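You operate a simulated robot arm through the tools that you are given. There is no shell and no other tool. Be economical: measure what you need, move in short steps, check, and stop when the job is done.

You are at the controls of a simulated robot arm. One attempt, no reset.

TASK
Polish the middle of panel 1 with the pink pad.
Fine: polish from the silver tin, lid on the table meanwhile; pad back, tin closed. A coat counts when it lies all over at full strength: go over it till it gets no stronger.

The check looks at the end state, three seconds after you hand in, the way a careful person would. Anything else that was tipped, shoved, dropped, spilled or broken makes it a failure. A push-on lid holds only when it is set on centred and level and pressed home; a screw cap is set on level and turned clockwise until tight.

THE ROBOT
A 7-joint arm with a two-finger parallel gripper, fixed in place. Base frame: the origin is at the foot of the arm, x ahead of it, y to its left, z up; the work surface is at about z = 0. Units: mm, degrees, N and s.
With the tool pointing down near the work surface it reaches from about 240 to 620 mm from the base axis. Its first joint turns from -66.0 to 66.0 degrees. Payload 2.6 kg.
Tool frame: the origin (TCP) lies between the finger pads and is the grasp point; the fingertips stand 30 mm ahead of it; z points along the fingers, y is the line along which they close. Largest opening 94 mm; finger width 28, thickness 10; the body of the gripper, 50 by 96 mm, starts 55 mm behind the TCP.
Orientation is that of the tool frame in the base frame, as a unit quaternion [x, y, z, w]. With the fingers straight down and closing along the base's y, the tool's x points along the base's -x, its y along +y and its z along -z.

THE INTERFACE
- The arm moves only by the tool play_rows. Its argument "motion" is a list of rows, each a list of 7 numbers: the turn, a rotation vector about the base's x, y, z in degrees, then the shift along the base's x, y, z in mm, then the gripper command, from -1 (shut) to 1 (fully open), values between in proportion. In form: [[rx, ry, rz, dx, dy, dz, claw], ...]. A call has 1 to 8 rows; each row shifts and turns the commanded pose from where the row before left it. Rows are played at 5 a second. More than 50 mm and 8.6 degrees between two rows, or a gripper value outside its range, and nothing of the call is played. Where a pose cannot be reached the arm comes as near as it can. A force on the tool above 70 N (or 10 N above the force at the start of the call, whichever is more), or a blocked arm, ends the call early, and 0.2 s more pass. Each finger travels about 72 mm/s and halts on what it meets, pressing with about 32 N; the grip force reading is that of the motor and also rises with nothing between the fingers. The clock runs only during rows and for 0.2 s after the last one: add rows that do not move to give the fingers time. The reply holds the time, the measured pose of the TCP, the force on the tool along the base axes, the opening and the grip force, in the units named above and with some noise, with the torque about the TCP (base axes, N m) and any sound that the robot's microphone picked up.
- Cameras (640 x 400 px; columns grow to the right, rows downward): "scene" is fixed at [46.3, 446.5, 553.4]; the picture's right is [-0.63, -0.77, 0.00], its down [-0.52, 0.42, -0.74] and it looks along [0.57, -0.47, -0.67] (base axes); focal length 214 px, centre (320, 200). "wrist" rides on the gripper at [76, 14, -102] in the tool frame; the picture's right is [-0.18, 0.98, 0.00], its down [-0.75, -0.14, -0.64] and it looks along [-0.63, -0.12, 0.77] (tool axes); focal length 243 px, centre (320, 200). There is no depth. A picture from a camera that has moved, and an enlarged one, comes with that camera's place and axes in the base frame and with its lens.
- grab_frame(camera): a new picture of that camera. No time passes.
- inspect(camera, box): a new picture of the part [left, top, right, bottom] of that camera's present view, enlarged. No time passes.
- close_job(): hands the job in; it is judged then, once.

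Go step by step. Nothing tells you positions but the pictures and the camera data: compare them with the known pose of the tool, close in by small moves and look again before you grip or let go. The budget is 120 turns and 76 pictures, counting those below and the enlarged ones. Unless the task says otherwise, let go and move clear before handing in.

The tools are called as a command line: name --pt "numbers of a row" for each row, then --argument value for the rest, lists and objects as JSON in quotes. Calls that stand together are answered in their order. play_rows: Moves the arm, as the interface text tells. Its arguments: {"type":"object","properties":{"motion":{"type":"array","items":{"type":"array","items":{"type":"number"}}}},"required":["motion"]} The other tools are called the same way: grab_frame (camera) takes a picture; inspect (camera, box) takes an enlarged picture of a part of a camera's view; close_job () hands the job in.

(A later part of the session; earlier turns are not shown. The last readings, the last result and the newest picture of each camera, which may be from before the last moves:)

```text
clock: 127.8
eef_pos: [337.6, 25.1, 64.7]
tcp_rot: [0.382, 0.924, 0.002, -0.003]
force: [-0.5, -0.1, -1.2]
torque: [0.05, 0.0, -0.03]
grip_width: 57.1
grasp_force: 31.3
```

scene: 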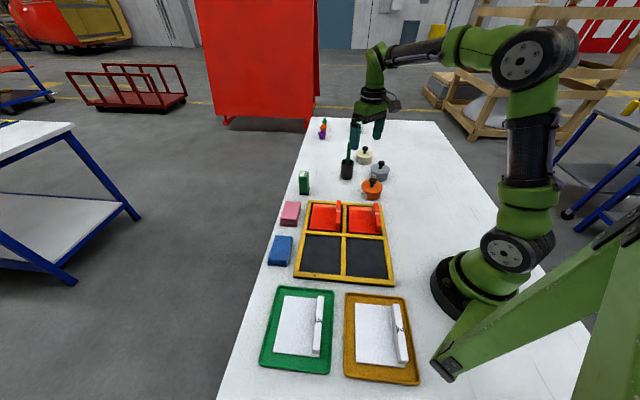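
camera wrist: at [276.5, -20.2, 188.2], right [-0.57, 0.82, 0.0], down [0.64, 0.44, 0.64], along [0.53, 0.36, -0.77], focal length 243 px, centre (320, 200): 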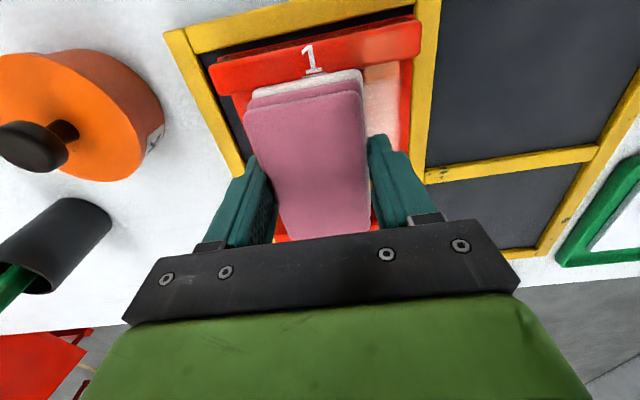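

I'll shift toward the rib slightly, checking for side force, then view.

play_rows --pt "0 0 0 -1 -1 -1 -1" --pt "0 0 0 -1 -1 -1 -1" --pt "0 0 0 0 0 0 -1"

inspect --camera "scene" --box '[340, 190, 400, 240]'

grab_frame --camera "wrist"

```text
clock: 128.6
eef_pos: [334.7, 23.1, 64.0]
tcp_rot: [0.383, 0.924, 0.002, -0.002]
force: [-0.5, -0.2, -0.5]
torque: [0.01, 0.01, 0.0]
grip_width: 57.2
grasp_force: 31.4
```

```text
8.00 times, centred on (370, 215) of scene
camera zoom: at [46.3, 446.5, 553.4], right [-0.63, -0.77, 0.0], down [-0.52, 0.42, -0.74], along [0.57, -0.47, -0.67], focal length 1716 px, centre (-80, 80)
```

zoom: 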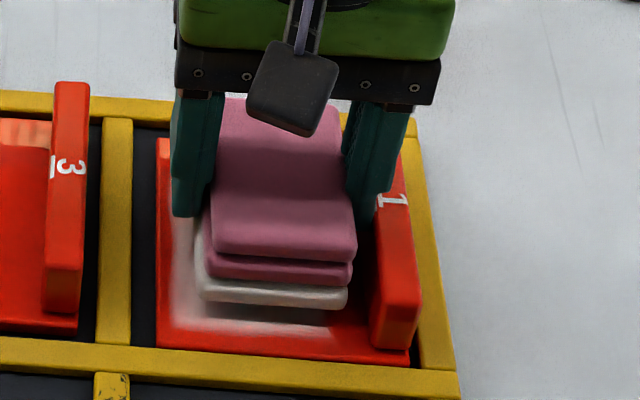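

```text
18 pictures are left
camera wrist: at [291.1, 85.6, 167.3], right [0.83, 0.56, 0.0], down [0.44, -0.64, 0.64], along [0.36, -0.53, -0.77], focal length 243 px, centre (320, 200)
```

wrist: 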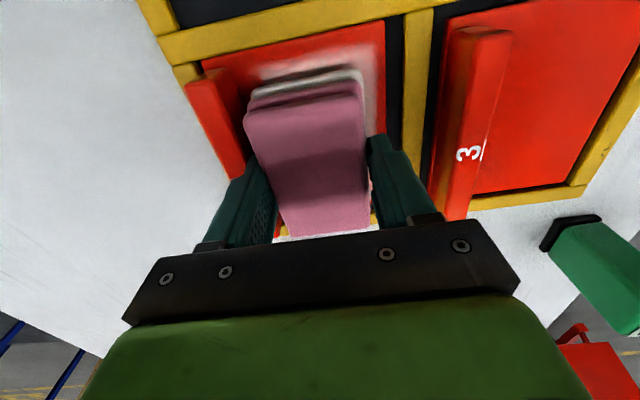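

No side contact. I'll descend to press.

play_rows --pt "0 0 0 0 0 -3 -1" --pt "0 0 0 0 0 -1.5 -1" --pt "0 0 0 0 0 0 -1"

play_rows --pt "0 0 0 0 0 -1 -1" --pt "0 0 0 0 0 0 -1"

play_rows --pt "0 0 0 0 0 -0.7 -1" --pt "0 0 0 0 0 0 -1"

```text
clock: 129.4
eef_pos: [334.5, 24.9, 60.3]
tcp_rot: [0.381, 0.925, 0.003, -0.002]
force: [-4.5, 4.9, 23.2]
torque: [-0.83, -0.39, -0.05]
grip_width: 57.0
grasp_force: 31.8
```

```text
clock: 130.0
eef_pos: [334.1, 24.6, 58.8]
tcp_rot: [0.382, 0.924, 0.004, -0.002]
force: [-1.3, 7.2, 23.0]
torque: [-0.64, -0.62, 0.18]
grip_width: 57.0
grasp_force: 32.1
```

```text
clock: 130.6
eef_pos: [334.4, 23.2, 58.6]
tcp_rot: [0.383, 0.924, 0.002, -0.001]
force: [-0.8, 5.8, 35.1]
torque: [-0.62, -0.24, 0.09]
grip_width: 57.2
grasp_force: 32.0
```

Good contact. I'll stroke along the panel at this offset, then sweep back across.

play_rows --pt "0 0 0 -4 4 0.4 -1" --pt "0 0 0 4 -4 0 -1" --pt "0 0 0 4 -4 0 -1" --pt "0 0 0 -4 4 0 -1" --pt "0 0 0 -4 4 0 -1" --pt "0 0 0 4 -4 0 -1" --pt "0 0 0 4 -4 0 -1" --pt "0 0 0 -4 4 0 -1"

play_rows --pt "0 0 0 -4 4 0 -1" --pt "0 0 0 4 -4 0 -1" --pt "0 0 0 4 -4 0 -1" --pt "0 0 0 -4 4 0 -1" --pt "0 0 0 -4 4 0 -1" --pt "0 0 0 4 -4 0 -1" --pt "0 0 0 4 -4 0 -1" --pt "0 0 0 -4 4 0 -1"

play_rows --pt "0 0 0 3 3 0 -1" --pt "0 0 0 -4 4 0 -1" --pt "0 0 0 4 -4 0 -1" --pt "0 0 0 4 -4 0 -1" --pt "0 0 0 -4 4 0 -1" --pt "0 0 0 -4 4 0 -1" --pt "0 0 0 4 -4 0 -1" --pt "0 0 0 4 -4 0 -1"

play_rows --pt "0 0 0 0 0 20 -1" --pt "0 0 0 0 0 45 -1" --pt "0 0 0 26 -25 30 -1" --pt "0 0 0 32 -32 0 -1" --pt "0 0 0 32 -32 0 -1" --pt "0 0 0 0 0 40 -1"

inspect --camera "scene" --box '[350, 202, 385, 234]'

```text
clock: 132.4
eef_pos: [337.1, 21.0, 59.5]
tcp_rot: [0.383, 0.924, 0.002, -0.001]
force: [6.9, 0.8, 14.3]
torque: [0.4, 0.3, -0.18]
grip_width: 57.0
grasp_force: 31.7
```

```text
clock: 134.2
eef_pos: [335.3, 22.4, 58.8]
tcp_rot: [0.383, 0.924, 0.003, 0.0]
force: [3.0, -1.6, 29.1]
torque: [0.47, 0.84, 0.01]
grip_width: 56.8
grasp_force: 32.5
```

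```text
clock: 136.0
eef_pos: [339.2, 24.6, 59.6]
tcp_rot: [0.382, 0.924, 0.002, -0.004]
force: [-13.1, 13.6, 39.1]
torque: [-0.31, -0.07, -0.09]
grip_width: 57.0
grasp_force: 32.7
```

```text
clock: 137.4
eef_pos: [433.3, -68.6, 195.2]
tcp_rot: [0.384, 0.923, 0.002, -0.004]
force: [0.5, 0.1, -0.3]
torque: [0.03, 0.01, 0.02]
grip_width: 57.0
grasp_force: 31.9
```

```text
12.50 times, centred on (368, 218) of scene
camera zoom: at [46.3, 446.5, 553.4], right [-0.63, -0.77, 0.0], down [-0.52, 0.42, -0.74], along [0.57, -0.47, -0.67], focal length 2681 px, centre (-274, -25)
```

zoom: 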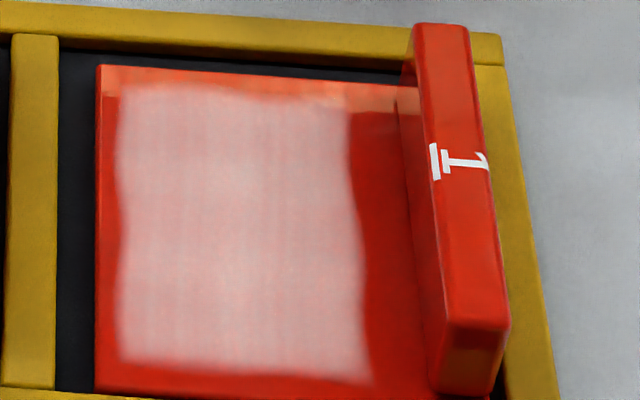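

The coat's outline and strength are unchanged by another fresh, firm pass, so it's complete. Now I'll return the pad to its spot.

play_rows --pt "0 0 0 10 33 0 -1" --pt "0 0 0 10 33 0 -1" --pt "0 0 0 10 33 0 -1" --pt "0 0 0 10 33 0 -1" --pt "0 0 0 10 33 0 -1" --pt "0 0 0 10 33 0 -1" --pt "0 0 0 10 33 0 -1" --pt "0 0 0 10 33 0 -1"

play_rows --pt "0 0 0 0 0 -40 -1" --pt "0 0 0 0 0 -45 -1" --pt "0 0 0 0 0 -40 -1" --pt "0 0 0 0 0 -10 -1" --pt "0 0 0 0 0 0 -1"

inspect --camera "scene" --box '[260, 180, 340, 240]'

```text
clock: 139.2
eef_pos: [508.1, 199.0, 191.5]
tcp_rot: [0.383, 0.924, 0.002, -0.004]
force: [0.5, -0.4, -0.5]
torque: [-0.03, 0.0, 0.0]
grip_width: 57.2
grasp_force: 32.2
```

```text
clock: 140.4
eef_pos: [511.1, 197.8, 56.5]
tcp_rot: [0.383, 0.924, 0.002, -0.003]
force: [-0.1, 0.5, -0.9]
torque: [-0.02, 0.04, 0.01]
grip_width: 56.9
grasp_force: 32.1
```

```text
6.67 times, centred on (300, 210) of scene
camera zoom: at [46.3, 446.5, 553.4], right [-0.63, -0.77, 0.0], down [-0.52, 0.42, -0.74], along [0.57, -0.47, -0.67], focal length 1430 px, centre (453, 133)
```

zoom: 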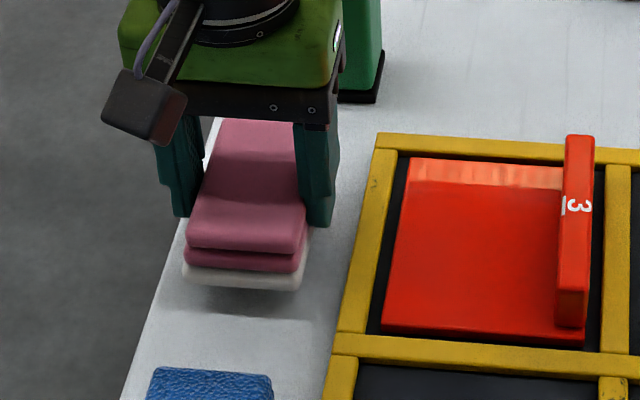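

I'll fine-shift to the original spot and lower until contact.

play_rows --pt "0 0 0 3 -2 -8 -1" --pt "0 0 0 0 0 -4 -1" --pt "0 0 0 0 0 -1 -1" --pt "0 0 0 0 0 0 -1"

play_rows --pt "0 0 0 0 0 -1 -1" --pt "0 0 0 0 0 0 -1"

```text
clock: 141.4
eef_pos: [513.5, 195.2, 45.0]
tcp_rot: [0.382, 0.924, 0.002, -0.003]
force: [-1.2, -0.8, -0.5]
torque: [0.0, 0.02, -0.02]
grip_width: 56.9
grasp_force: 32.1
```

```text
clock: 142.0
eef_pos: [513.1, 193.9, 43.9]
tcp_rot: [0.383, 0.924, 0.002, -0.003]
force: [0.5, 0.0, -0.6]
torque: [0.0, 0.02, 0.01]
grip_width: 57.4
grasp_force: 31.8
```

play_rows --pt "0 0 0 0 0 -1 -1" --pt "0 0 0 0 0 0 -1"

play_rows --pt "0 0 0 0 0 -1 -1" --pt "0 0 0 0 0 0 -1"

```text
clock: 142.6
eef_pos: [514.0, 194.6, 43.0]
tcp_rot: [0.383, 0.924, 0.002, -0.003]
force: [-0.7, 0.3, -0.6]
torque: [-0.02, 0.02, 0.01]
grip_width: 56.8
grasp_force: 31.7
```

```text
clock: 143.2
eef_pos: [512.9, 195.6, 42.4]
tcp_rot: [0.383, 0.924, 0.002, -0.004]
force: [-0.1, 1.0, -1.3]
torque: [-0.01, 0.0, 0.01]
grip_width: 57.2
grasp_force: 32.3
```

play_rows --pt "0 0 0 0 0 -0.8 -1" --pt "0 0 0 0 0 0 -1"

play_rows --pt "0 0 0 0 0 -0.8 -1" --pt "0 0 0 0 0 0 -1"

```text
clock: 143.8
eef_pos: [514.2, 195.4, 42.3]
tcp_rot: [0.382, 0.924, 0.002, -0.003]
force: [0.9, 0.4, 0.2]
torque: [0.03, 0.0, -0.01]
grip_width: 57.0
grasp_force: 32.1
```

```text
clock: 144.4
eef_pos: [514.5, 196.4, 41.1]
tcp_rot: [0.383, 0.924, 0.001, -0.002]
force: [-3.9, 0.6, 7.4]
torque: [-0.26, -0.11, -0.11]
grip_width: 57.1
grasp_force: 32.1
```

The pad is down. I'll open modestly, rise and check.

play_rows --pt "0 0 0 0 0 0 -0.4" --pt "0 0 0 0 0 0 0.45" --pt "0 0 0 0 0 0 0.45" --pt "0 0 0 0 0 20 0.45" --pt "0 0 0 0 0 45 0.45" --pt "0 0 0 0 0 48 0.45" --pt "0 0 0 0 0 45 0.45" --pt "0 0 0 0 0 0 0.45"

inspect --camera "scene" --box '[260, 180, 340, 240]'

```text
clock: 146.2
eef_pos: [514.6, 195.5, 200.4]
tcp_rot: [0.383, 0.924, 0.002, -0.003]
force: [0.0, -0.2, 0.3]
torque: [-0.02, 0.0, 0.0]
grip_width: 68.3
grasp_force: 0.1
```

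```text
6.67 times, centred on (300, 210) of scene
camera zoom: at [46.3, 446.5, 553.4], right [-0.63, -0.77, 0.0], down [-0.52, 0.42, -0.74], along [0.57, -0.47, -0.67], focal length 1430 px, centre (453, 133)
```

zoom: 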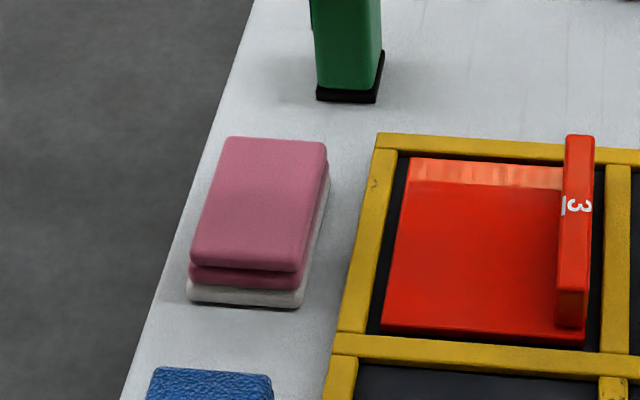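

The pad is back in its place. Now I'll fetch the lid, turning the gripper back to yaw 0 on the way.

play_rows --pt "0 0 7.5 -13 -40 5 0" --pt "0 0 7.5 -13 -40 5 0" --pt "0 0 7.5 -13 -40 5 0" --pt "0 0 7.5 -13 -40 5 0" --pt "0 0 7.5 -13 -40 0 0" --pt "0 0 7.5 -13 -40 0 0" --pt "0 0 0 -13 -40 0 0" --pt "0 0 0 -13 -40 0 0"

play_rows --pt "0 0 0 -13 -41 0 0" --pt "0 0 0 -13 -41 0 0" --pt "0 0 0 -13 -41 0 0" --pt "0 0 0 -12 -42 -20 0" --pt "0 0 0 0 0 -45 0" --pt "0 0 0 0 0 -45 0" --pt "0 0 0 0 0 0 0"

grab_frame --camera "wrist"

```text
clock: 148.0
eef_pos: [407.5, -124.8, 218.1]
tcp_rot: [0.0, 1.0, 0.001, -0.003]
force: [-0.2, -0.4, 0.2]
torque: [0.01, 0.0, -0.01]
grip_width: 46.8
grasp_force: 0.2
```

```text
clock: 149.6
eef_pos: [359.4, -291.8, 107.7]
tcp_rot: [0.0, 1.0, 0.001, -0.003]
force: [-0.3, 0.1, -0.6]
torque: [0.02, -0.01, -0.03]
grip_width: 46.9
grasp_force: 0.1
```

```text
14 pictures are left
camera wrist: at [284.0, -278.5, 210.9], right [0.18, 0.98, 0.0], down [0.76, -0.14, 0.64], along [0.63, -0.12, -0.77], focal length 243 px, centre (320, 200)
```

wrist: 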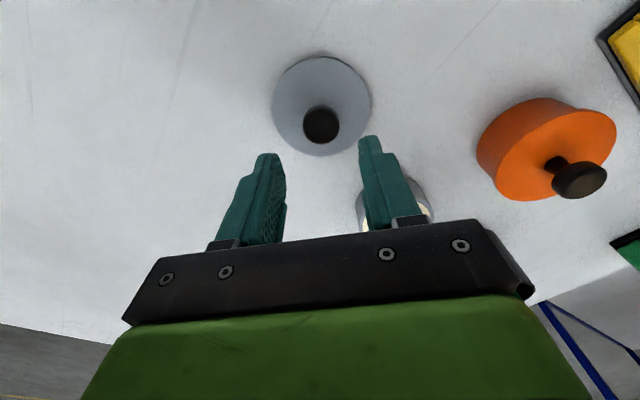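

The lid knob is centred beneath. I'll correct the slight tilt, descend to the same grip height and close.

play_rows --pt "0 -0.34 0 0 0 -30 0" --pt "0 0 0 0 0 -20 0" --pt "0 0 0 0 0 -14 0" --pt "0 0 0 0 0 0 0" --pt "0 0 0 0 0 0 -1" --pt "0 0 0 0 0 0 -1" --pt "0 0 0 0 0 0 -1"

grab_frame --camera "wrist"

```text
clock: 151.2
eef_pos: [359.2, -289.1, 43.0]
tcp_rot: [0.001, 1.0, 0.001, 0.001]
force: [-0.5, -0.7, -0.2]
torque: [0.0, 0.0, 0.0]
grip_width: 26.1
grasp_force: 32.5
```

```text
13 pictures are left
camera wrist: at [283.3, -277.9, 146.5], right [0.18, 0.98, 0.0], down [0.75, -0.14, 0.64], along [0.63, -0.12, -0.77], focal length 243 px, centre (320, 200)
```

wrist: 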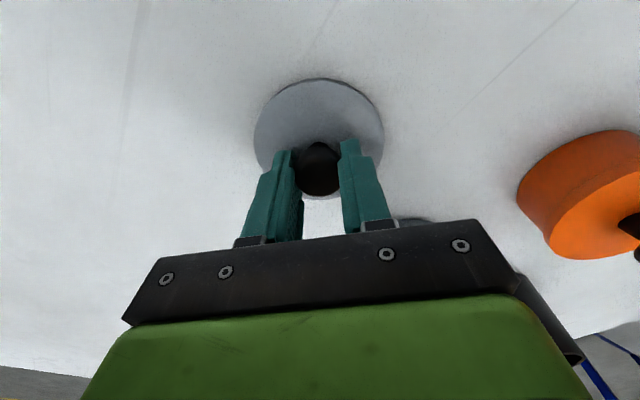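

The lid is gripped as before. I'll carry it above the tin and check alignment.

play_rows --pt "0 0 0 0 0 30 -1" --pt "0 0 0 0 0 45 -1" --pt "0 0 0 40 18 0 -1" --pt "0 0 0 40 18 0 -1" --pt "0 0 0 38 18.5 0 -1" --pt "0 0 0 0 0 0 -1"

grab_frame --camera "wrist"

inspect --camera "scene" --box '[345, 140, 415, 200]'

```text
clock: 152.6
eef_pos: [479.1, -234.1, 119.1]
tcp_rot: [-0.001, 1.0, 0.001, -0.001]
force: [-0.5, -0.1, -0.4]
torque: [-0.01, 0.01, -0.03]
grip_width: 26.4
grasp_force: 32.0
```

```text
12 pictures are left
camera wrist: at [403.1, -222.5, 223.2], right [0.18, 0.98, 0.0], down [0.75, -0.14, 0.64], along [0.63, -0.12, -0.77], focal length 243 px, centre (320, 200)
```

wrist: 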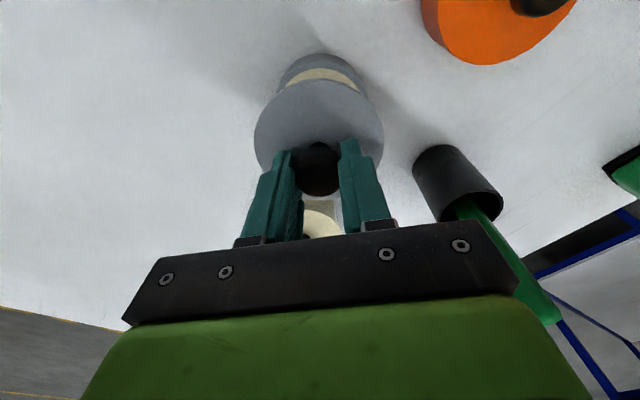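

```text
6.67 times, centred on (380, 170) of scene
camera zoom: at [46.3, 446.5, 553.4], right [-0.63, -0.77, 0.0], down [-0.52, 0.42, -0.74], along [0.57, -0.47, -0.67], focal length 1430 px, centre (-80, 400)
```

zoom: 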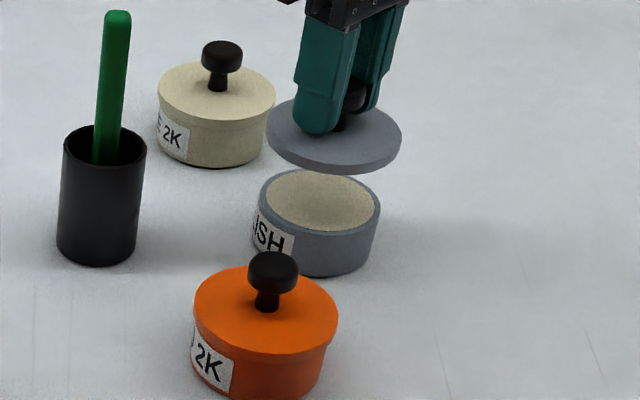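

The tin hasn't moved. I'll lower near the rim and verify position before seating.

play_rows --pt "0 0 0 -1 -0.5 -20 -1" --pt "0 0 0 0 0 -10 -1" --pt "0 0 0 0 0 0 -1"

play_rows --pt "0 0 0 0 0 0 -1"

inspect --camera "scene" --box '[345, 140, 415, 200]'

inspect --camera "wrist" --box '[220, 40, 420, 170]'

```text
clock: 153.4
eef_pos: [475.9, -234.2, 89.9]
tcp_rot: [0.0, 1.0, 0.001, -0.001]
force: [0.0, 0.5, -0.9]
torque: [0.02, 0.0, 0.0]
grip_width: 26.2
grasp_force: 32.1
```

```text
clock: 153.8
eef_pos: [476.3, -235.3, 90.6]
tcp_rot: [0.0, 1.0, 0.001, 0.0]
force: [0.3, -0.5, 0.2]
torque: [0.01, -0.04, 0.05]
grip_width: 26.3
grasp_force: 32.5
```

```text
6.67 times, centred on (380, 170) of scene
camera zoom: at [46.3, 446.5, 553.4], right [-0.63, -0.77, 0.0], down [-0.52, 0.42, -0.74], along [0.57, -0.47, -0.67], focal length 1430 px, centre (-80, 400)
```

zoom: 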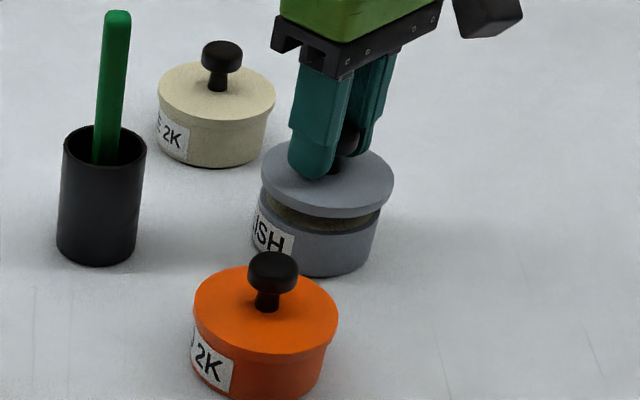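

```text
3.08 times, centred on (320, 105) of wrist
camera zoom: at [400.4, -222.4, 193.6], right [0.18, 0.98, 0.0], down [0.75, -0.14, 0.64], along [0.63, -0.12, -0.77], focal length 746 px, centre (320, 492)
```

zoom: 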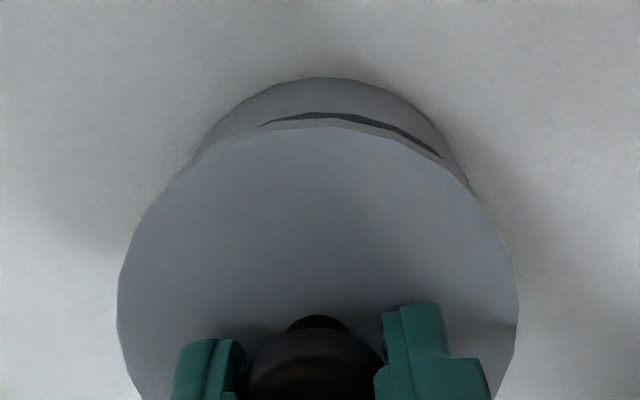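

Alignment matches the original within about a millimetre. I'll apply a tiny correction and lower onto the rim.

play_rows --pt "0 0 0 0.7 -0.3 -5 -1" --pt "0 0 0 0 0 -4 -1" --pt "0 0 0 0 0 0 -1"

play_rows --pt "0 0 0 0 0 -1.5 -1" --pt "0 0 0 0 0 -1.5 -1" --pt "0 0 0 0 0 0 -1"

```text
clock: 154.6
eef_pos: [476.4, -234.8, 79.8]
tcp_rot: [0.001, 1.0, 0.002, 0.0]
force: [-0.1, 0.1, -0.9]
torque: [0.01, 0.02, -0.05]
grip_width: 26.4
grasp_force: 32.2
```

```text
clock: 155.4
eef_pos: [475.7, -235.5, 76.9]
tcp_rot: [0.0, 1.0, 0.001, -0.001]
force: [-0.2, -0.6, -0.3]
torque: [-0.01, -0.01, 0.03]
grip_width: 26.3
grasp_force: 31.6
```

No resistance yet. I'll keep lowering, pressing to seat.

play_rows --pt "0 0 0 0 0 -1 -1" --pt "0 0 0 0 0 -1 -1" --pt "0 0 0 0 0 0 -1"

inspect --camera "scene" --box '[355, 140, 405, 190]'

```text
clock: 156.2
eef_pos: [477.3, -236.3, 78.0]
tcp_rot: [0.001, 1.0, 0.0, 0.001]
force: [-5.5, -0.5, 16.6]
torque: [0.06, 0.42, 0.02]
grip_width: 26.2
grasp_force: 32.5
```

```text
8.00 times, centred on (380, 165) of scene
camera zoom: at [46.2, 446.5, 553.4], right [-0.63, -0.77, 0.0], down [-0.52, 0.42, -0.74], along [0.57, -0.47, -0.67], focal length 1716 px, centre (-160, 480)
```

zoom: 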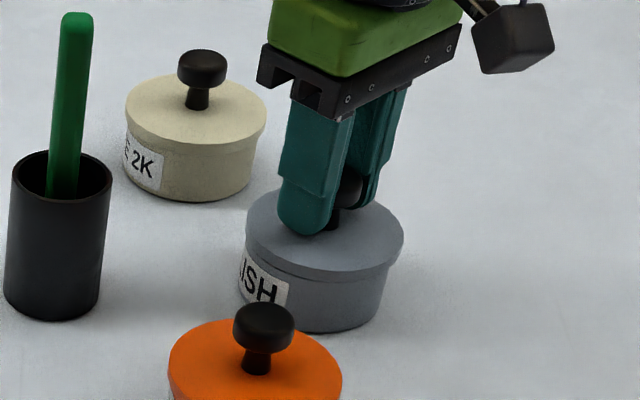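

The lid is touching level at 17 N. I'll press it home firmly.

play_rows --pt "0 0 0 0 0 -1 -1" --pt "0 0 0 0 0 -1 -1" --pt "0 0 0 0 0 0 -1"

play_rows --pt "0 0 0 0 0 -1 -1" --pt "0 0 0 0 0 0 -1"

```text
clock: 157.0
eef_pos: [477.7, -237.1, 76.8]
tcp_rot: [-0.001, 1.0, -0.001, 0.003]
force: [-3.5, -1.7, 27.2]
torque: [-0.01, 0.08, 0.0]
grip_width: 26.4
grasp_force: 32.2
```

```text
clock: 157.6
eef_pos: [478.1, -235.6, 74.7]
tcp_rot: [0.0, 1.0, -0.001, 0.002]
force: [-0.9, -1.4, 27.5]
torque: [-0.02, 0.0, -0.01]
grip_width: 26.4
grasp_force: 32.3
```

Force plateaus near 27 N, so the fingers may be sliding on the knob. I'll release, close the fingers above the knob and press down on its top.

play_rows --pt "0 0 0 0 0 1 -1" --pt "0 0 0 0 0 0 -0.2" --pt "0 0 0 0 0 0 -0.2" --pt "0 0 0 0 0 25 -0.2" --pt "0 0 0 0 0 10 -1" --pt "0 0 0 0 0 0 -1" --pt "0 0 0 0 0 0 -1"

inspect --camera "scene" --box '[355, 140, 405, 190]'

```text
clock: 159.2
eef_pos: [477.1, -236.0, 107.4]
tcp_rot: [-0.001, 1.0, 0.001, -0.001]
force: [-0.4, -0.7, -0.6]
torque: [0.01, -0.02, 0.02]
grip_width: 24.6
grasp_force: 32.0
```

```text
8.00 times, centred on (380, 165) of scene
camera zoom: at [46.3, 446.5, 553.4], right [-0.63, -0.77, 0.0], down [-0.52, 0.42, -0.74], along [0.57, -0.47, -0.67], focal length 1716 px, centre (-160, 480)
```

zoom: 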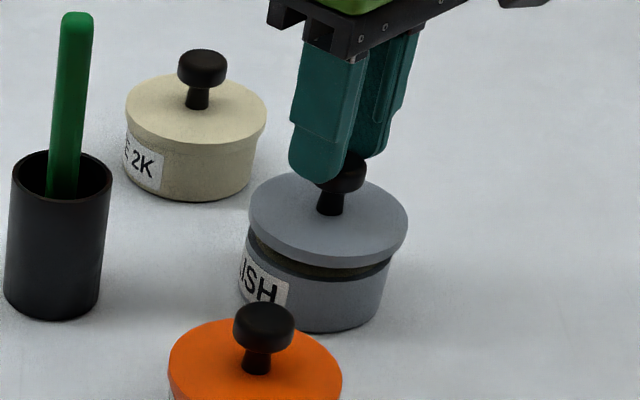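

The fingers caught the knob while closing and lifted the lid. It still looks level, so I'll lower it back onto the rim.

play_rows --pt "0 0 0 0 0 -5 -1" --pt "0 0 0 0 0 -2 -1" --pt "0 0 0 0 0 -1 -1" --pt "0 0 0 0 0 0 -1"

play_rows --pt "0 0 0 0 0 -1 -1" --pt "0 0 0 0 0 -1 -1" --pt "0 0 0 0 0 0 -1"

```text
clock: 160.2
eef_pos: [477.0, -235.1, 101.0]
tcp_rot: [0.001, 1.0, 0.001, 0.001]
force: [0.1, -1.1, -0.5]
torque: [-0.01, 0.02, 0.0]
grip_width: 24.3
grasp_force: 32.6
```

```text
clock: 161.0
eef_pos: [477.0, -235.0, 99.1]
tcp_rot: [0.0, 1.0, 0.0, 0.0]
force: [-3.0, 1.7, 10.6]
torque: [-0.03, 0.5, -0.06]
grip_width: 24.4
grasp_force: 31.6
```

Contact again. I'll check that the lid sits level and centred.

inspect --camera "scene" --box '[355, 140, 405, 190]'

play_rows --pt "0 0 0 0 0 0 -0.2" --pt "0 0 0 0 0 0 0" --pt "0 0 0 0 0 0 0" --pt "0 0 0 0 0 30 0" --pt "0 0 0 0 0 5 0" --pt "0 0 0 0 0 0 0"

inspect --camera "scene" --box '[355, 140, 405, 190]'

```text
8.00 times, centred on (380, 165) of scene
camera zoom: at [46.2, 446.5, 553.4], right [-0.63, -0.77, 0.0], down [-0.52, 0.42, -0.74], along [0.57, -0.47, -0.67], focal length 1716 px, centre (-160, 480)
```

zoom: 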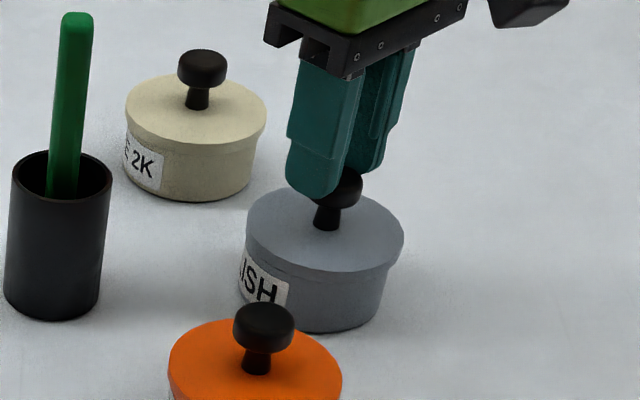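

```text
clock: 162.4
eef_pos: [476.6, -236.4, 133.5]
tcp_rot: [0.0, 1.0, 0.0, 0.0]
force: [-0.7, -0.4, -0.4]
torque: [0.02, 0.0, -0.01]
grip_width: 47.0
grasp_force: 0.1
```

```text
8.00 times, centred on (380, 165) of scene
camera zoom: at [46.3, 446.5, 553.4], right [-0.63, -0.77, 0.0], down [-0.52, 0.42, -0.74], along [0.57, -0.47, -0.67], focal length 1716 px, centre (-160, 480)
```

zoom: 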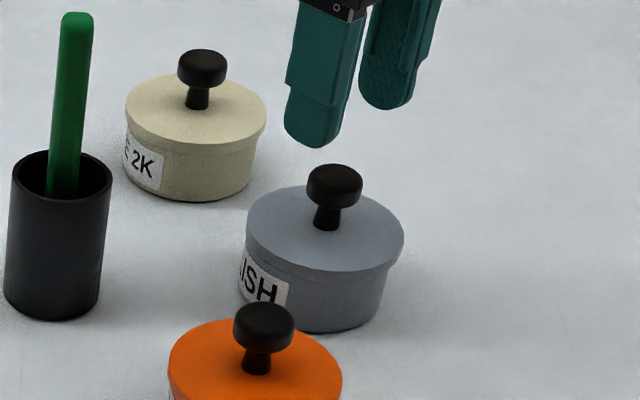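

The lid sits centred and level. Fingers are now clear above, so I'll close them and press on the knob top.

play_rows --pt "0 0 0 0.5 0.5 0 -1" --pt "0 0 0 0 0 0 -1" --pt "0 0 0 0 0 0 -1" --pt "0 0 0 0 0 -20 -1" --pt "0 0 0 0 0 -8 -1" --pt "0 0 0 0 0 0 -1"

play_rows --pt "0 0 0 0 0 -2 -1" --pt "0 0 0 0 0 -2 -1" --pt "0 0 0 0 0 -2 -1" --pt "0 0 0 0 0 0 -1"

```text
clock: 163.8
eef_pos: [476.2, -236.3, 104.1]
tcp_rot: [-0.001, 1.0, 0.001, 0.0]
force: [0.0, 0.0, 0.4]
torque: [-0.03, 0.03, 0.06]
grip_width: 0.0
grasp_force: 32.0
```

```text
clock: 164.8
eef_pos: [478.1, -235.8, 103.3]
tcp_rot: [0.001, 1.0, -0.001, 0.003]
force: [-10.1, 3.5, 38.6]
torque: [0.19, 0.59, -0.06]
grip_width: 0.0
grasp_force: 31.8
```

Pressing at 39 N. I'll increase a little toward 60 N.

play_rows --pt "0 0 0 0 0 -1 -1" --pt "0 0 0 0 0 -1 -1" --pt "0 0 0 0 0 0 -1"

inspect --camera "scene" --box '[355, 140, 405, 190]'

```text
clock: 165.6
eef_pos: [478.0, -236.4, 103.7]
tcp_rot: [0.0, 1.0, -0.002, 0.006]
force: [-11.8, 4.6, 46.2]
torque: [0.12, 0.71, 0.0]
grip_width: 0.0
grasp_force: 32.0
```

```text
8.00 times, centred on (380, 165) of scene
camera zoom: at [46.0, 446.6, 553.3], right [-0.63, -0.77, 0.0], down [-0.52, 0.42, -0.74], along [0.57, -0.47, -0.67], focal length 1716 px, centre (-160, 480)
```

zoom: 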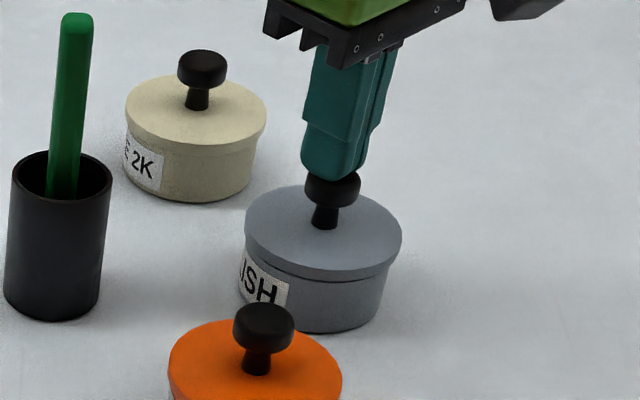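

The lid looks level. I'll push a bit harder to be sure it's home, staying under the limit.

play_rows --pt "0 0 0 0 0 -1 -1" --pt "0 0 0 0 0 -1 -1" --pt "0 0 0 0 0 0 -1"

play_rows --pt "0 0 0 0 0 -1 -1" --pt "0 0 0 0 0 0 -1"

```text
clock: 166.4
eef_pos: [479.3, -237.7, 103.6]
tcp_rot: [0.001, 1.0, -0.001, 0.007]
force: [-13.7, 6.6, 56.3]
torque: [0.25, 0.95, -0.02]
grip_width: 0.1
grasp_force: 32.1
```

```text
clock: 167.0
eef_pos: [480.1, -237.0, 103.6]
tcp_rot: [0.001, 1.0, -0.003, 0.008]
force: [-12.8, 7.3, 58.5]
torque: [0.2, 1.0, -0.08]
grip_width: 0.0
grasp_force: 31.8
```

It is solid at 58 N with no further travel. I'll release and compare with the original closed view.

play_rows --pt "0 0 0 0 0 5 -1" --pt "0 0 0 0 0 40 -1" --pt "0 0 0 0 0 45 -1" --pt "0 0 0 -20 20 30 -1" --pt "0 0 0 0 0 0 -1"

inspect --camera "scene" --box '[290, 110, 430, 210]'

```text
clock: 168.2
eef_pos: [457.6, -214.1, 214.7]
tcp_rot: [0.0, 1.0, 0.001, -0.001]
force: [-0.8, -0.7, 0.0]
torque: [0.01, 0.01, 0.01]
grip_width: 0.0
grasp_force: 32.3
```

```text
4.00 times, centred on (360, 160) of scene
camera zoom: at [46.3, 446.5, 553.4], right [-0.63, -0.77, 0.0], down [-0.52, 0.42, -0.74], along [0.57, -0.47, -0.67], focal length 858 px, centre (160, 360)
```

zoom: 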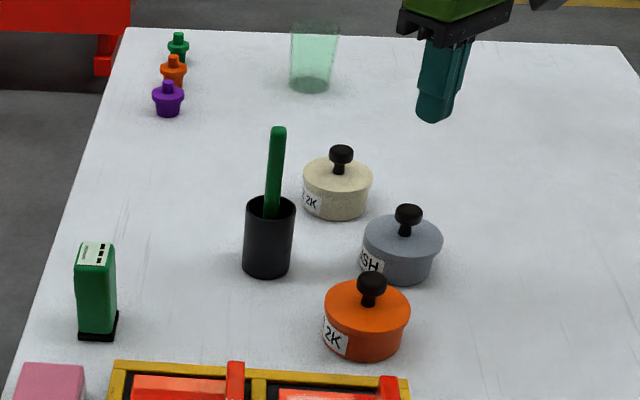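

The lid looks on, maybe 1–2 mm different from the start. I'll zoom in to check the seam.

inspect --camera "scene" --box '[365, 155, 405, 187]'

```text
12.50 times, centred on (385, 171) of scene
camera zoom: at [46.3, 446.5, 553.4], right [-0.63, -0.77, 0.0], down [-0.52, 0.42, -0.74], along [0.57, -0.47, -0.67], focal length 2681 px, centre (-492, 562)
```

zoom: 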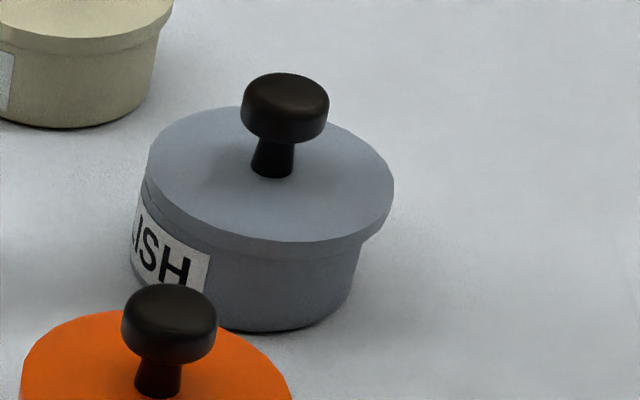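

The lid has ended up a few millimetres off-centre after pressing from above. I'll regrip the knob, lift slightly, and re-seat it centred while pressing with the grip.

play_rows --pt "0 0 0 19.4 -21 0 0.1" --pt "0 0 0 0 0 -45 0.1" --pt "0 0 0 0 0 -45 0.1" --pt "0 0 0 0 0 -25 0.1" --pt "0 0 0 0 0 0 0.1" --pt "0 0 0 0 0 0 0.1"

play_rows --pt "0 0 0 0 0 0 0.1"

grab_frame --camera "wrist"

```text
clock: 169.6
eef_pos: [480.6, -236.7, 99.9]
tcp_rot: [0.001, 1.0, 0.001, 0.0]
force: [-0.5, -0.2, -0.3]
torque: [0.01, 0.01, -0.01]
grip_width: 51.6
grasp_force: 0.1
```

```text
clock: 170.0
eef_pos: [480.4, -236.0, 100.1]
tcp_rot: [0.0, 1.0, 0.001, 0.0]
force: [-0.1, -0.8, -0.8]
torque: [0.01, -0.01, 0.0]
grip_width: 51.6
grasp_force: 0.1
```

```text
1 pictures are left
camera wrist: at [403.1, -223.2, 203.2], right [0.18, 0.98, 0.0], down [0.75, -0.14, 0.64], along [0.63, -0.12, -0.77], focal length 243 px, centre (320, 200)
```

wrist: 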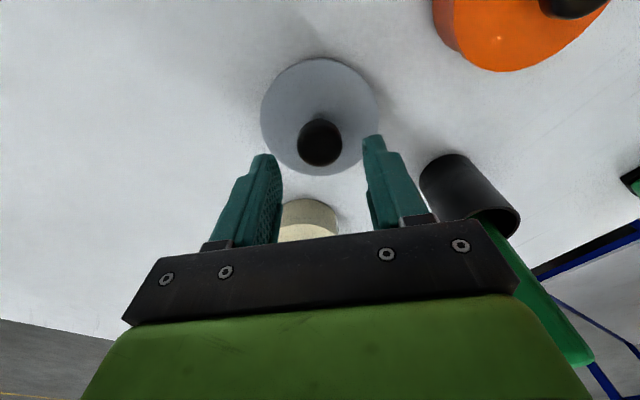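

The lid appears to rest on the rim about 5 mm high, shifted roughly 4 mm toward the base. I'll regrip over the knob's present spot, then lift, shift back and feel for it dropping below its current height.

play_rows --pt "0 0 0 -7 0.3 0 0.1" --pt "0 0 0 0 0 -10 0.1" --pt "0 0 0 0 0 -8 0.1" --pt "0 0 0 0 0 0 0.1" --pt "0 0 0 0 0 0 -1" --pt "0 0 0 0 0 0 -1" --pt "0 0 0 0 0 0 -1"

play_rows --pt "0 0 0 0 0 0 -1"

play_rows --pt "0 0 0 0 0 0 -1"

```text
clock: 171.6
eef_pos: [471.1, -235.8, 81.9]
tcp_rot: [0.0, 1.0, 0.001, 0.0]
force: [0.4, 0.3, 0.1]
torque: [-0.03, -0.03, 0.01]
grip_width: 26.3
grasp_force: 32.6
```

```text
clock: 172.0
eef_pos: [469.9, -235.9, 82.8]
tcp_rot: [0.0, 1.0, 0.001, 0.0]
force: [0.0, -0.6, 0.7]
torque: [0.0, 0.02, -0.01]
grip_width: 26.1
grasp_force: 31.6
```

```text
clock: 172.4
eef_pos: [470.3, -235.7, 82.4]
tcp_rot: [0.0, 1.0, 0.001, -0.001]
force: [-0.2, -0.3, 0.2]
torque: [0.0, -0.02, 0.01]
grip_width: 26.3
grasp_force: 32.2
```

The knob is gripped at TCP (470.4,-235.8,82.4). I'll lift, shift about +3.5 mm in x, and test the lowering depth.

play_rows --pt "0 0 0 0 0 4 -1" --pt "0 0 0 0 0 4 -1" --pt "0 0 0 3.5 0.6 0 -1" --pt "0 0 0 0 0 0 -1"

play_rows --pt "0 0 0 0 0 0 -1"

play_rows --pt "0 0 0 0 0 0 -1"

```text
clock: 173.4
eef_pos: [474.1, -234.4, 90.1]
tcp_rot: [0.0, 1.0, 0.001, 0.0]
force: [0.0, 0.5, 1.0]
torque: [-0.04, 0.03, 0.03]
grip_width: 26.2
grasp_force: 32.5
```

```text
clock: 173.8
eef_pos: [474.8, -234.4, 90.5]
tcp_rot: [0.0, 1.0, 0.001, 0.0]
force: [-0.1, -0.6, 0.3]
torque: [-0.04, 0.0, -0.03]
grip_width: 26.5
grasp_force: 31.5
```

```text
clock: 174.2
eef_pos: [473.4, -234.8, 88.5]
tcp_rot: [0.0, 1.0, 0.001, 0.0]
force: [0.0, 0.0, -0.8]
torque: [0.02, -0.01, 0.0]
grip_width: 26.4
grasp_force: 31.3
```

Now I'll lower gently; if it goes well below 82 before contact it has entered the tin.

play_rows --pt "0 0 0 0 -0.5 -4 -1" --pt "0 0 0 0 0 -2 -1" --pt "0 0 0 0 0 -1 -1" --pt "0 0 0 0 0 0 -1"

play_rows --pt "0 0 0 0 0 -1 -1" --pt "0 0 0 0 0 0 -1"

play_rows --pt "0 0 0 0 0 -1 -1" --pt "0 0 0 0 0 0 -1"

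```text
clock: 175.2
eef_pos: [474.6, -235.8, 83.4]
tcp_rot: [0.0, 1.0, 0.001, 0.0]
force: [0.9, -0.2, 0.0]
torque: [-0.02, -0.02, 0.02]
grip_width: 26.2
grasp_force: 31.8
```

```text
clock: 175.8
eef_pos: [473.1, -235.3, 81.1]
tcp_rot: [0.001, 1.0, 0.001, 0.0]
force: [-0.2, 0.9, 2.6]
torque: [0.06, 0.09, 0.02]
grip_width: 26.2
grasp_force: 32.0
```

```text
clock: 176.4
eef_pos: [474.1, -234.9, 81.8]
tcp_rot: [0.0, 1.0, 0.0, 0.001]
force: [-4.5, 2.5, 12.8]
torque: [0.06, 0.31, -0.04]
grip_width: 26.0
grasp_force: 31.5
```

Contact came at about the same height, so I can't tell if it's entered. With light pressure I'll nudge sideways and watch for the force to drop.

play_rows --pt "0 0 0 0 1 0 -1" --pt "0 0 0 0 0 0 -1"

play_rows --pt "0 0 0 0 1 0 -1" --pt "0 0 0 0 0 0 -1"

```text
clock: 177.0
eef_pos: [474.0, -236.4, 82.1]
tcp_rot: [0.0, 1.0, -0.001, 0.001]
force: [-4.1, -2.1, 16.8]
torque: [-0.05, 0.29, 0.01]
grip_width: 26.2
grasp_force: 32.4
```

```text
clock: 177.6
eef_pos: [473.8, -235.7, 80.9]
tcp_rot: [0.001, 1.0, -0.001, 0.001]
force: [-1.7, -6.8, 19.5]
torque: [-0.24, 0.1, 0.02]
grip_width: 26.3
grasp_force: 32.1
```

The lid resists sideways motion. One more nudge will tell friction from a fitted plug.

play_rows --pt "0 0 0 0 1 0.5 -1" --pt "0 0 0 0 0 0 -1"

play_rows --pt "0 0 0 0 -3 0 -1" --pt "0 0 0 0 0 0 -1"

play_rows --pt "0 0 0 1.5 0 0 -1" --pt "0 0 0 0 0 0 -1"

```text
clock: 178.2
eef_pos: [474.9, -231.3, 82.2]
tcp_rot: [0.0, 1.0, 0.001, 0.0]
force: [1.7, -6.0, 15.8]
torque: [-0.2, -0.13, -0.04]
grip_width: 26.4
grasp_force: 31.9
```

```text
clock: 178.8
eef_pos: [473.9, -232.8, 80.9]
tcp_rot: [0.0, 1.0, 0.002, 0.0]
force: [-1.6, 8.2, 22.1]
torque: [0.21, -0.05, 0.02]
grip_width: 26.2
grasp_force: 32.1
```

```text
clock: 179.4
eef_pos: [474.8, -234.6, 80.5]
tcp_rot: [-0.001, 1.0, 0.0, 0.0]
force: [-2.6, 7.7, 21.7]
torque: [0.24, 0.01, 0.0]
grip_width: 26.5
grasp_force: 31.4
```

It's sliding on the rim, so it isn't seated yet. I'll use the last picture for a tight look at the lid against the tin.

inspect --camera "scene" --box '[362, 161, 398, 184]'

```text
16.00 times, centred on (380, 172) of scene
camera zoom: at [46.1, 446.5, 553.4], right [-0.63, -0.77, 0.0], down [-0.52, 0.42, -0.74], along [0.57, -0.47, -0.67], focal length 3432 px, centre (-640, 640)
```

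zoom: 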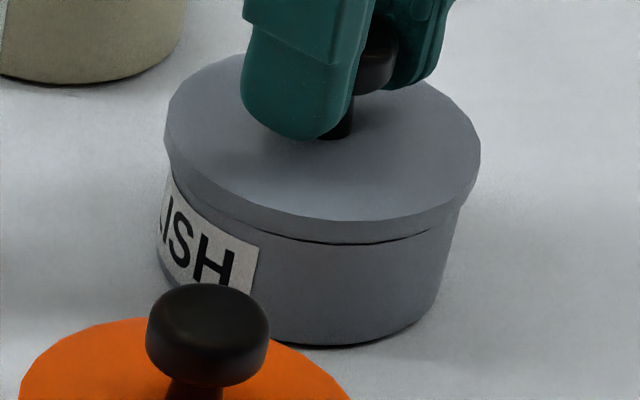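

The lid is nearly centred sideways, with a slight dark gap at the front suggesting it should go about 2 mm farther in +x. I'll lift a little, shift and try again.

play_rows --pt "0 0 0 0 0 5 -1" --pt "0 0 0 2.5 0 0 -1" --pt "0 0 0 0 0 0 -1"

play_rows --pt "0 0 0 0 0 0 -1"

```text
clock: 180.2
eef_pos: [475.2, -235.2, 84.1]
tcp_rot: [0.0, 1.0, 0.0, -0.001]
force: [0.0, -0.1, -0.6]
torque: [-0.02, 0.01, -0.03]
grip_width: 26.4
grasp_force: 32.1
```

```text
clock: 180.6
eef_pos: [477.0, -235.4, 85.4]
tcp_rot: [0.0, 1.0, 0.001, 0.0]
force: [-0.5, 0.9, 0.1]
torque: [0.01, 0.02, 0.03]
grip_width: 26.3
grasp_force: 31.8
```

Now at about (476.1,-235.3). I'll lower gently and feel.

play_rows --pt "0 0 0 0 0 -2.5 -1" --pt "0 0 0 0 0 -1 -1" --pt "0 0 0 0 0 0 -1"

play_rows --pt "0 0 0 0 0 -1 -1" --pt "0 0 0 0 0 0 -1"

play_rows --pt "0 0 0 0 0 -1 -1" --pt "0 0 0 0 0 0 -1"

```text
clock: 181.4
eef_pos: [476.8, -235.1, 82.2]
tcp_rot: [0.0, 1.0, 0.001, 0.0]
force: [0.6, -0.1, -0.6]
torque: [-0.01, -0.01, 0.02]
grip_width: 26.3
grasp_force: 32.0
```

```text
clock: 182.0
eef_pos: [476.8, -235.5, 81.6]
tcp_rot: [0.001, 1.0, 0.001, 0.0]
force: [0.2, 1.1, 0.2]
torque: [-0.01, -0.01, 0.01]
grip_width: 26.3
grasp_force: 31.3
```

```text
clock: 182.6
eef_pos: [477.6, -235.9, 80.8]
tcp_rot: [0.0, 1.0, 0.0, 0.001]
force: [-0.7, 1.8, 8.6]
torque: [0.05, 0.1, -0.01]
grip_width: 26.5
grasp_force: 32.1
```

Contact is slightly lower, with low side force and torque. I'll press on and listen or feel for seating.

play_rows --pt "0 0 0 0 0 -1 -1" --pt "0 0 0 0 0 0 -1"

play_rows --pt "0 0 0 0 0 -1 -1" --pt "0 0 0 0 0 0 -1"

play_rows --pt "0 0 0 0 0 -1 -1" --pt "0 0 0 0 0 0 -1"

```text
clock: 183.2
eef_pos: [478.6, -235.9, 81.9]
tcp_rot: [0.002, 1.0, 0.001, 0.001]
force: [-6.0, 2.7, 21.8]
torque: [0.1, 0.36, -0.03]
grip_width: 26.2
grasp_force: 32.1
```

```text
clock: 183.8
eef_pos: [479.0, -236.3, 80.2]
tcp_rot: [0.0, 1.0, 0.0, 0.002]
force: [-4.7, 5.9, 29.0]
torque: [0.1, 0.18, -0.01]
grip_width: 26.5
grasp_force: 31.9
```

```text
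clock: 184.4
eef_pos: [478.8, -235.1, 79.8]
tcp_rot: [0.0, 1.0, -0.001, 0.003]
force: [-1.7, 3.5, 28.6]
torque: [0.08, -0.02, -0.02]
grip_width: 26.2
grasp_force: 32.0
```

Force plateaus at 29 N from finger slip. I'll test by easing up slowly: if the lid is retained I should see a downward pull.

play_rows --pt "0 0 0 0 0 1.5 -1" --pt "0 0 0 0 0 0 -1"

play_rows --pt "0 0 0 0 0 0.7 -1" --pt "0 0 0 0 0 0 -1"

play_rows --pt "0 0 0 0 0 0.7 -1" --pt "0 0 0 0 0 0 -1"

```text
clock: 185.0
eef_pos: [478.8, -236.0, 80.6]
tcp_rot: [-0.001, 1.0, 0.0, 0.001]
force: [5.7, 2.0, 16.8]
torque: [-0.09, -0.6, 0.06]
grip_width: 26.0
grasp_force: 32.5
```

```text
clock: 185.6
eef_pos: [477.5, -236.5, 79.5]
tcp_rot: [0.0, 1.0, 0.0, 0.0]
force: [4.6, 0.0, 13.4]
torque: [-0.01, -0.58, -0.03]
grip_width: 26.2
grasp_force: 32.4
```

```text
clock: 186.2
eef_pos: [476.9, -236.7, 80.9]
tcp_rot: [0.0, 1.0, 0.001, -0.001]
force: [1.9, 0.8, 10.4]
torque: [0.02, -0.43, 0.02]
grip_width: 26.5
grasp_force: 31.3
```

Still in compression. I'll continue easing up.

play_rows --pt "0 0 0 0 0 1 -1" --pt "0 0 0 0 0 0 -1"

play_rows --pt "0 0 0 0 0 1 -1" --pt "0 0 0 0 0 0 -1"

play_rows --pt "0 0 0 0 0 0.7 -1" --pt "0 0 0 0 0 0 -1"

```text
clock: 186.8
eef_pos: [476.5, -235.3, 80.3]
tcp_rot: [0.001, 1.0, 0.001, -0.002]
force: [1.2, -0.6, 2.3]
torque: [0.0, -0.12, 0.01]
grip_width: 26.3
grasp_force: 31.9
```

```text
clock: 187.4
eef_pos: [477.4, -235.2, 82.0]
tcp_rot: [0.0, 1.0, 0.001, -0.001]
force: [1.0, -0.5, -1.0]
torque: [0.01, 0.03, 0.01]
grip_width: 26.1
grasp_force: 32.2
```

```text
clock: 188.0
eef_pos: [477.1, -235.0, 82.8]
tcp_rot: [-0.001, 1.0, 0.001, 0.001]
force: [0.2, 0.2, -0.5]
torque: [-0.02, 0.0, -0.03]
grip_width: 26.6
grasp_force: 32.0
```

No retention yet, so the lid isn't home. Reworking the wrist estimates, the lid's home is about 3 mm back in x for this grip. I'll try there: lower, press, then tug-test.

play_rows --pt "0 0 0 0 0 2 -1" --pt "0 0 0 -3 0 0 -1" --pt "0 0 0 0 0 0 -1" --pt "0 0 0 0 0 0 -1"

play_rows --pt "0 0 0 0 0 0 -1"

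play_rows --pt "0 0 0 0 0 -2.5 -1" --pt "0 0 0 0 0 -1 -1" --pt "0 0 0 0 0 0 -1"

play_rows --pt "0 0 0 0 0 -1 -1" --pt "0 0 0 0 0 0 -1"

play_rows --pt "0 0 0 0 0 -1 -1" --pt "0 0 0 0 0 0 -1"

```text
clock: 189.0
eef_pos: [473.6, -236.0, 85.4]
tcp_rot: [0.0, 1.0, 0.001, 0.0]
force: [0.4, -0.4, -0.9]
torque: [-0.03, 0.04, 0.0]
grip_width: 26.1
grasp_force: 32.1
```

```text
clock: 189.4
eef_pos: [473.3, -235.3, 84.5]
tcp_rot: [0.0, 1.0, 0.001, 0.0]
force: [-0.7, 0.1, 0.0]
torque: [-0.01, 0.03, -0.02]
grip_width: 26.2
grasp_force: 31.7
```

```text
clock: 190.2
eef_pos: [473.3, -236.5, 80.7]
tcp_rot: [0.0, 1.0, 0.002, 0.0]
force: [-0.1, 0.7, 0.3]
torque: [-0.03, 0.03, -0.01]
grip_width: 26.2
grasp_force: 31.8
```

```text
clock: 190.8
eef_pos: [474.8, -235.0, 79.7]
tcp_rot: [0.0, 1.0, 0.001, 0.0]
force: [0.1, -0.6, 0.7]
torque: [0.06, 0.01, -0.02]
grip_width: 26.2
grasp_force: 31.8
```

```text
clock: 191.4
eef_pos: [475.3, -234.8, 79.4]
tcp_rot: [0.0, 1.0, 0.0, 0.001]
force: [-3.2, 2.0, 11.0]
torque: [0.06, 0.15, -0.01]
grip_width: 26.2
grasp_force: 31.8
```

Contact at about 79.4. I'll press further, then ease up.

play_rows --pt "0 0 0 -0.5 0 -1 -1" --pt "0 0 0 -0.5 0 -1 -1" --pt "0 0 0 0 0 0 -1" --pt "0 0 0 0 0 0 -1"

play_rows --pt "0 0 0 0 0 2 -1" --pt "0 0 0 0 0 1 -1" --pt "0 0 0 0 0 0 -1"

play_rows --pt "0 0 0 0 0 0.7 -1" --pt "0 0 0 0 0 0 -1"

play_rows --pt "0 0 0 0 0 0.7 -1" --pt "0 0 0 0 0 0 -1"

play_rows --pt "0 0 0 0 0 0.7 -1" --pt "0 0 0 0 0 0 -1"

```text
clock: 192.4
eef_pos: [474.5, -237.5, 78.5]
tcp_rot: [0.001, 1.0, -0.001, 0.002]
force: [4.8, 0.6, 24.0]
torque: [0.06, 0.03, 0.0]
grip_width: 26.6
grasp_force: 31.6
```

```text
clock: 193.2
eef_pos: [473.1, -235.9, 80.1]
tcp_rot: [0.0, 1.0, 0.001, -0.001]
force: [4.1, -1.8, 8.4]
torque: [-0.05, -0.46, -0.05]
grip_width: 26.2
grasp_force: 31.9
```

```text
clock: 193.8
eef_pos: [471.0, -234.8, 79.9]
tcp_rot: [0.001, 1.0, 0.002, -0.002]
force: [-0.5, -1.5, 1.8]
torque: [-0.03, -0.06, -0.03]
grip_width: 26.4
grasp_force: 31.8
```

```text
clock: 194.4
eef_pos: [473.1, -235.3, 81.1]
tcp_rot: [0.001, 1.0, 0.001, -0.002]
force: [0.3, 0.4, -0.3]
torque: [0.02, 0.01, 0.0]
grip_width: 26.3
grasp_force: 32.2
```

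```text
clock: 195.0
eef_pos: [473.0, -235.8, 82.1]
tcp_rot: [0.001, 1.0, 0.0, 0.0]
force: [1.6, 0.0, -0.1]
torque: [0.0, 0.01, 0.03]
grip_width: 26.2
grasp_force: 32.0
```

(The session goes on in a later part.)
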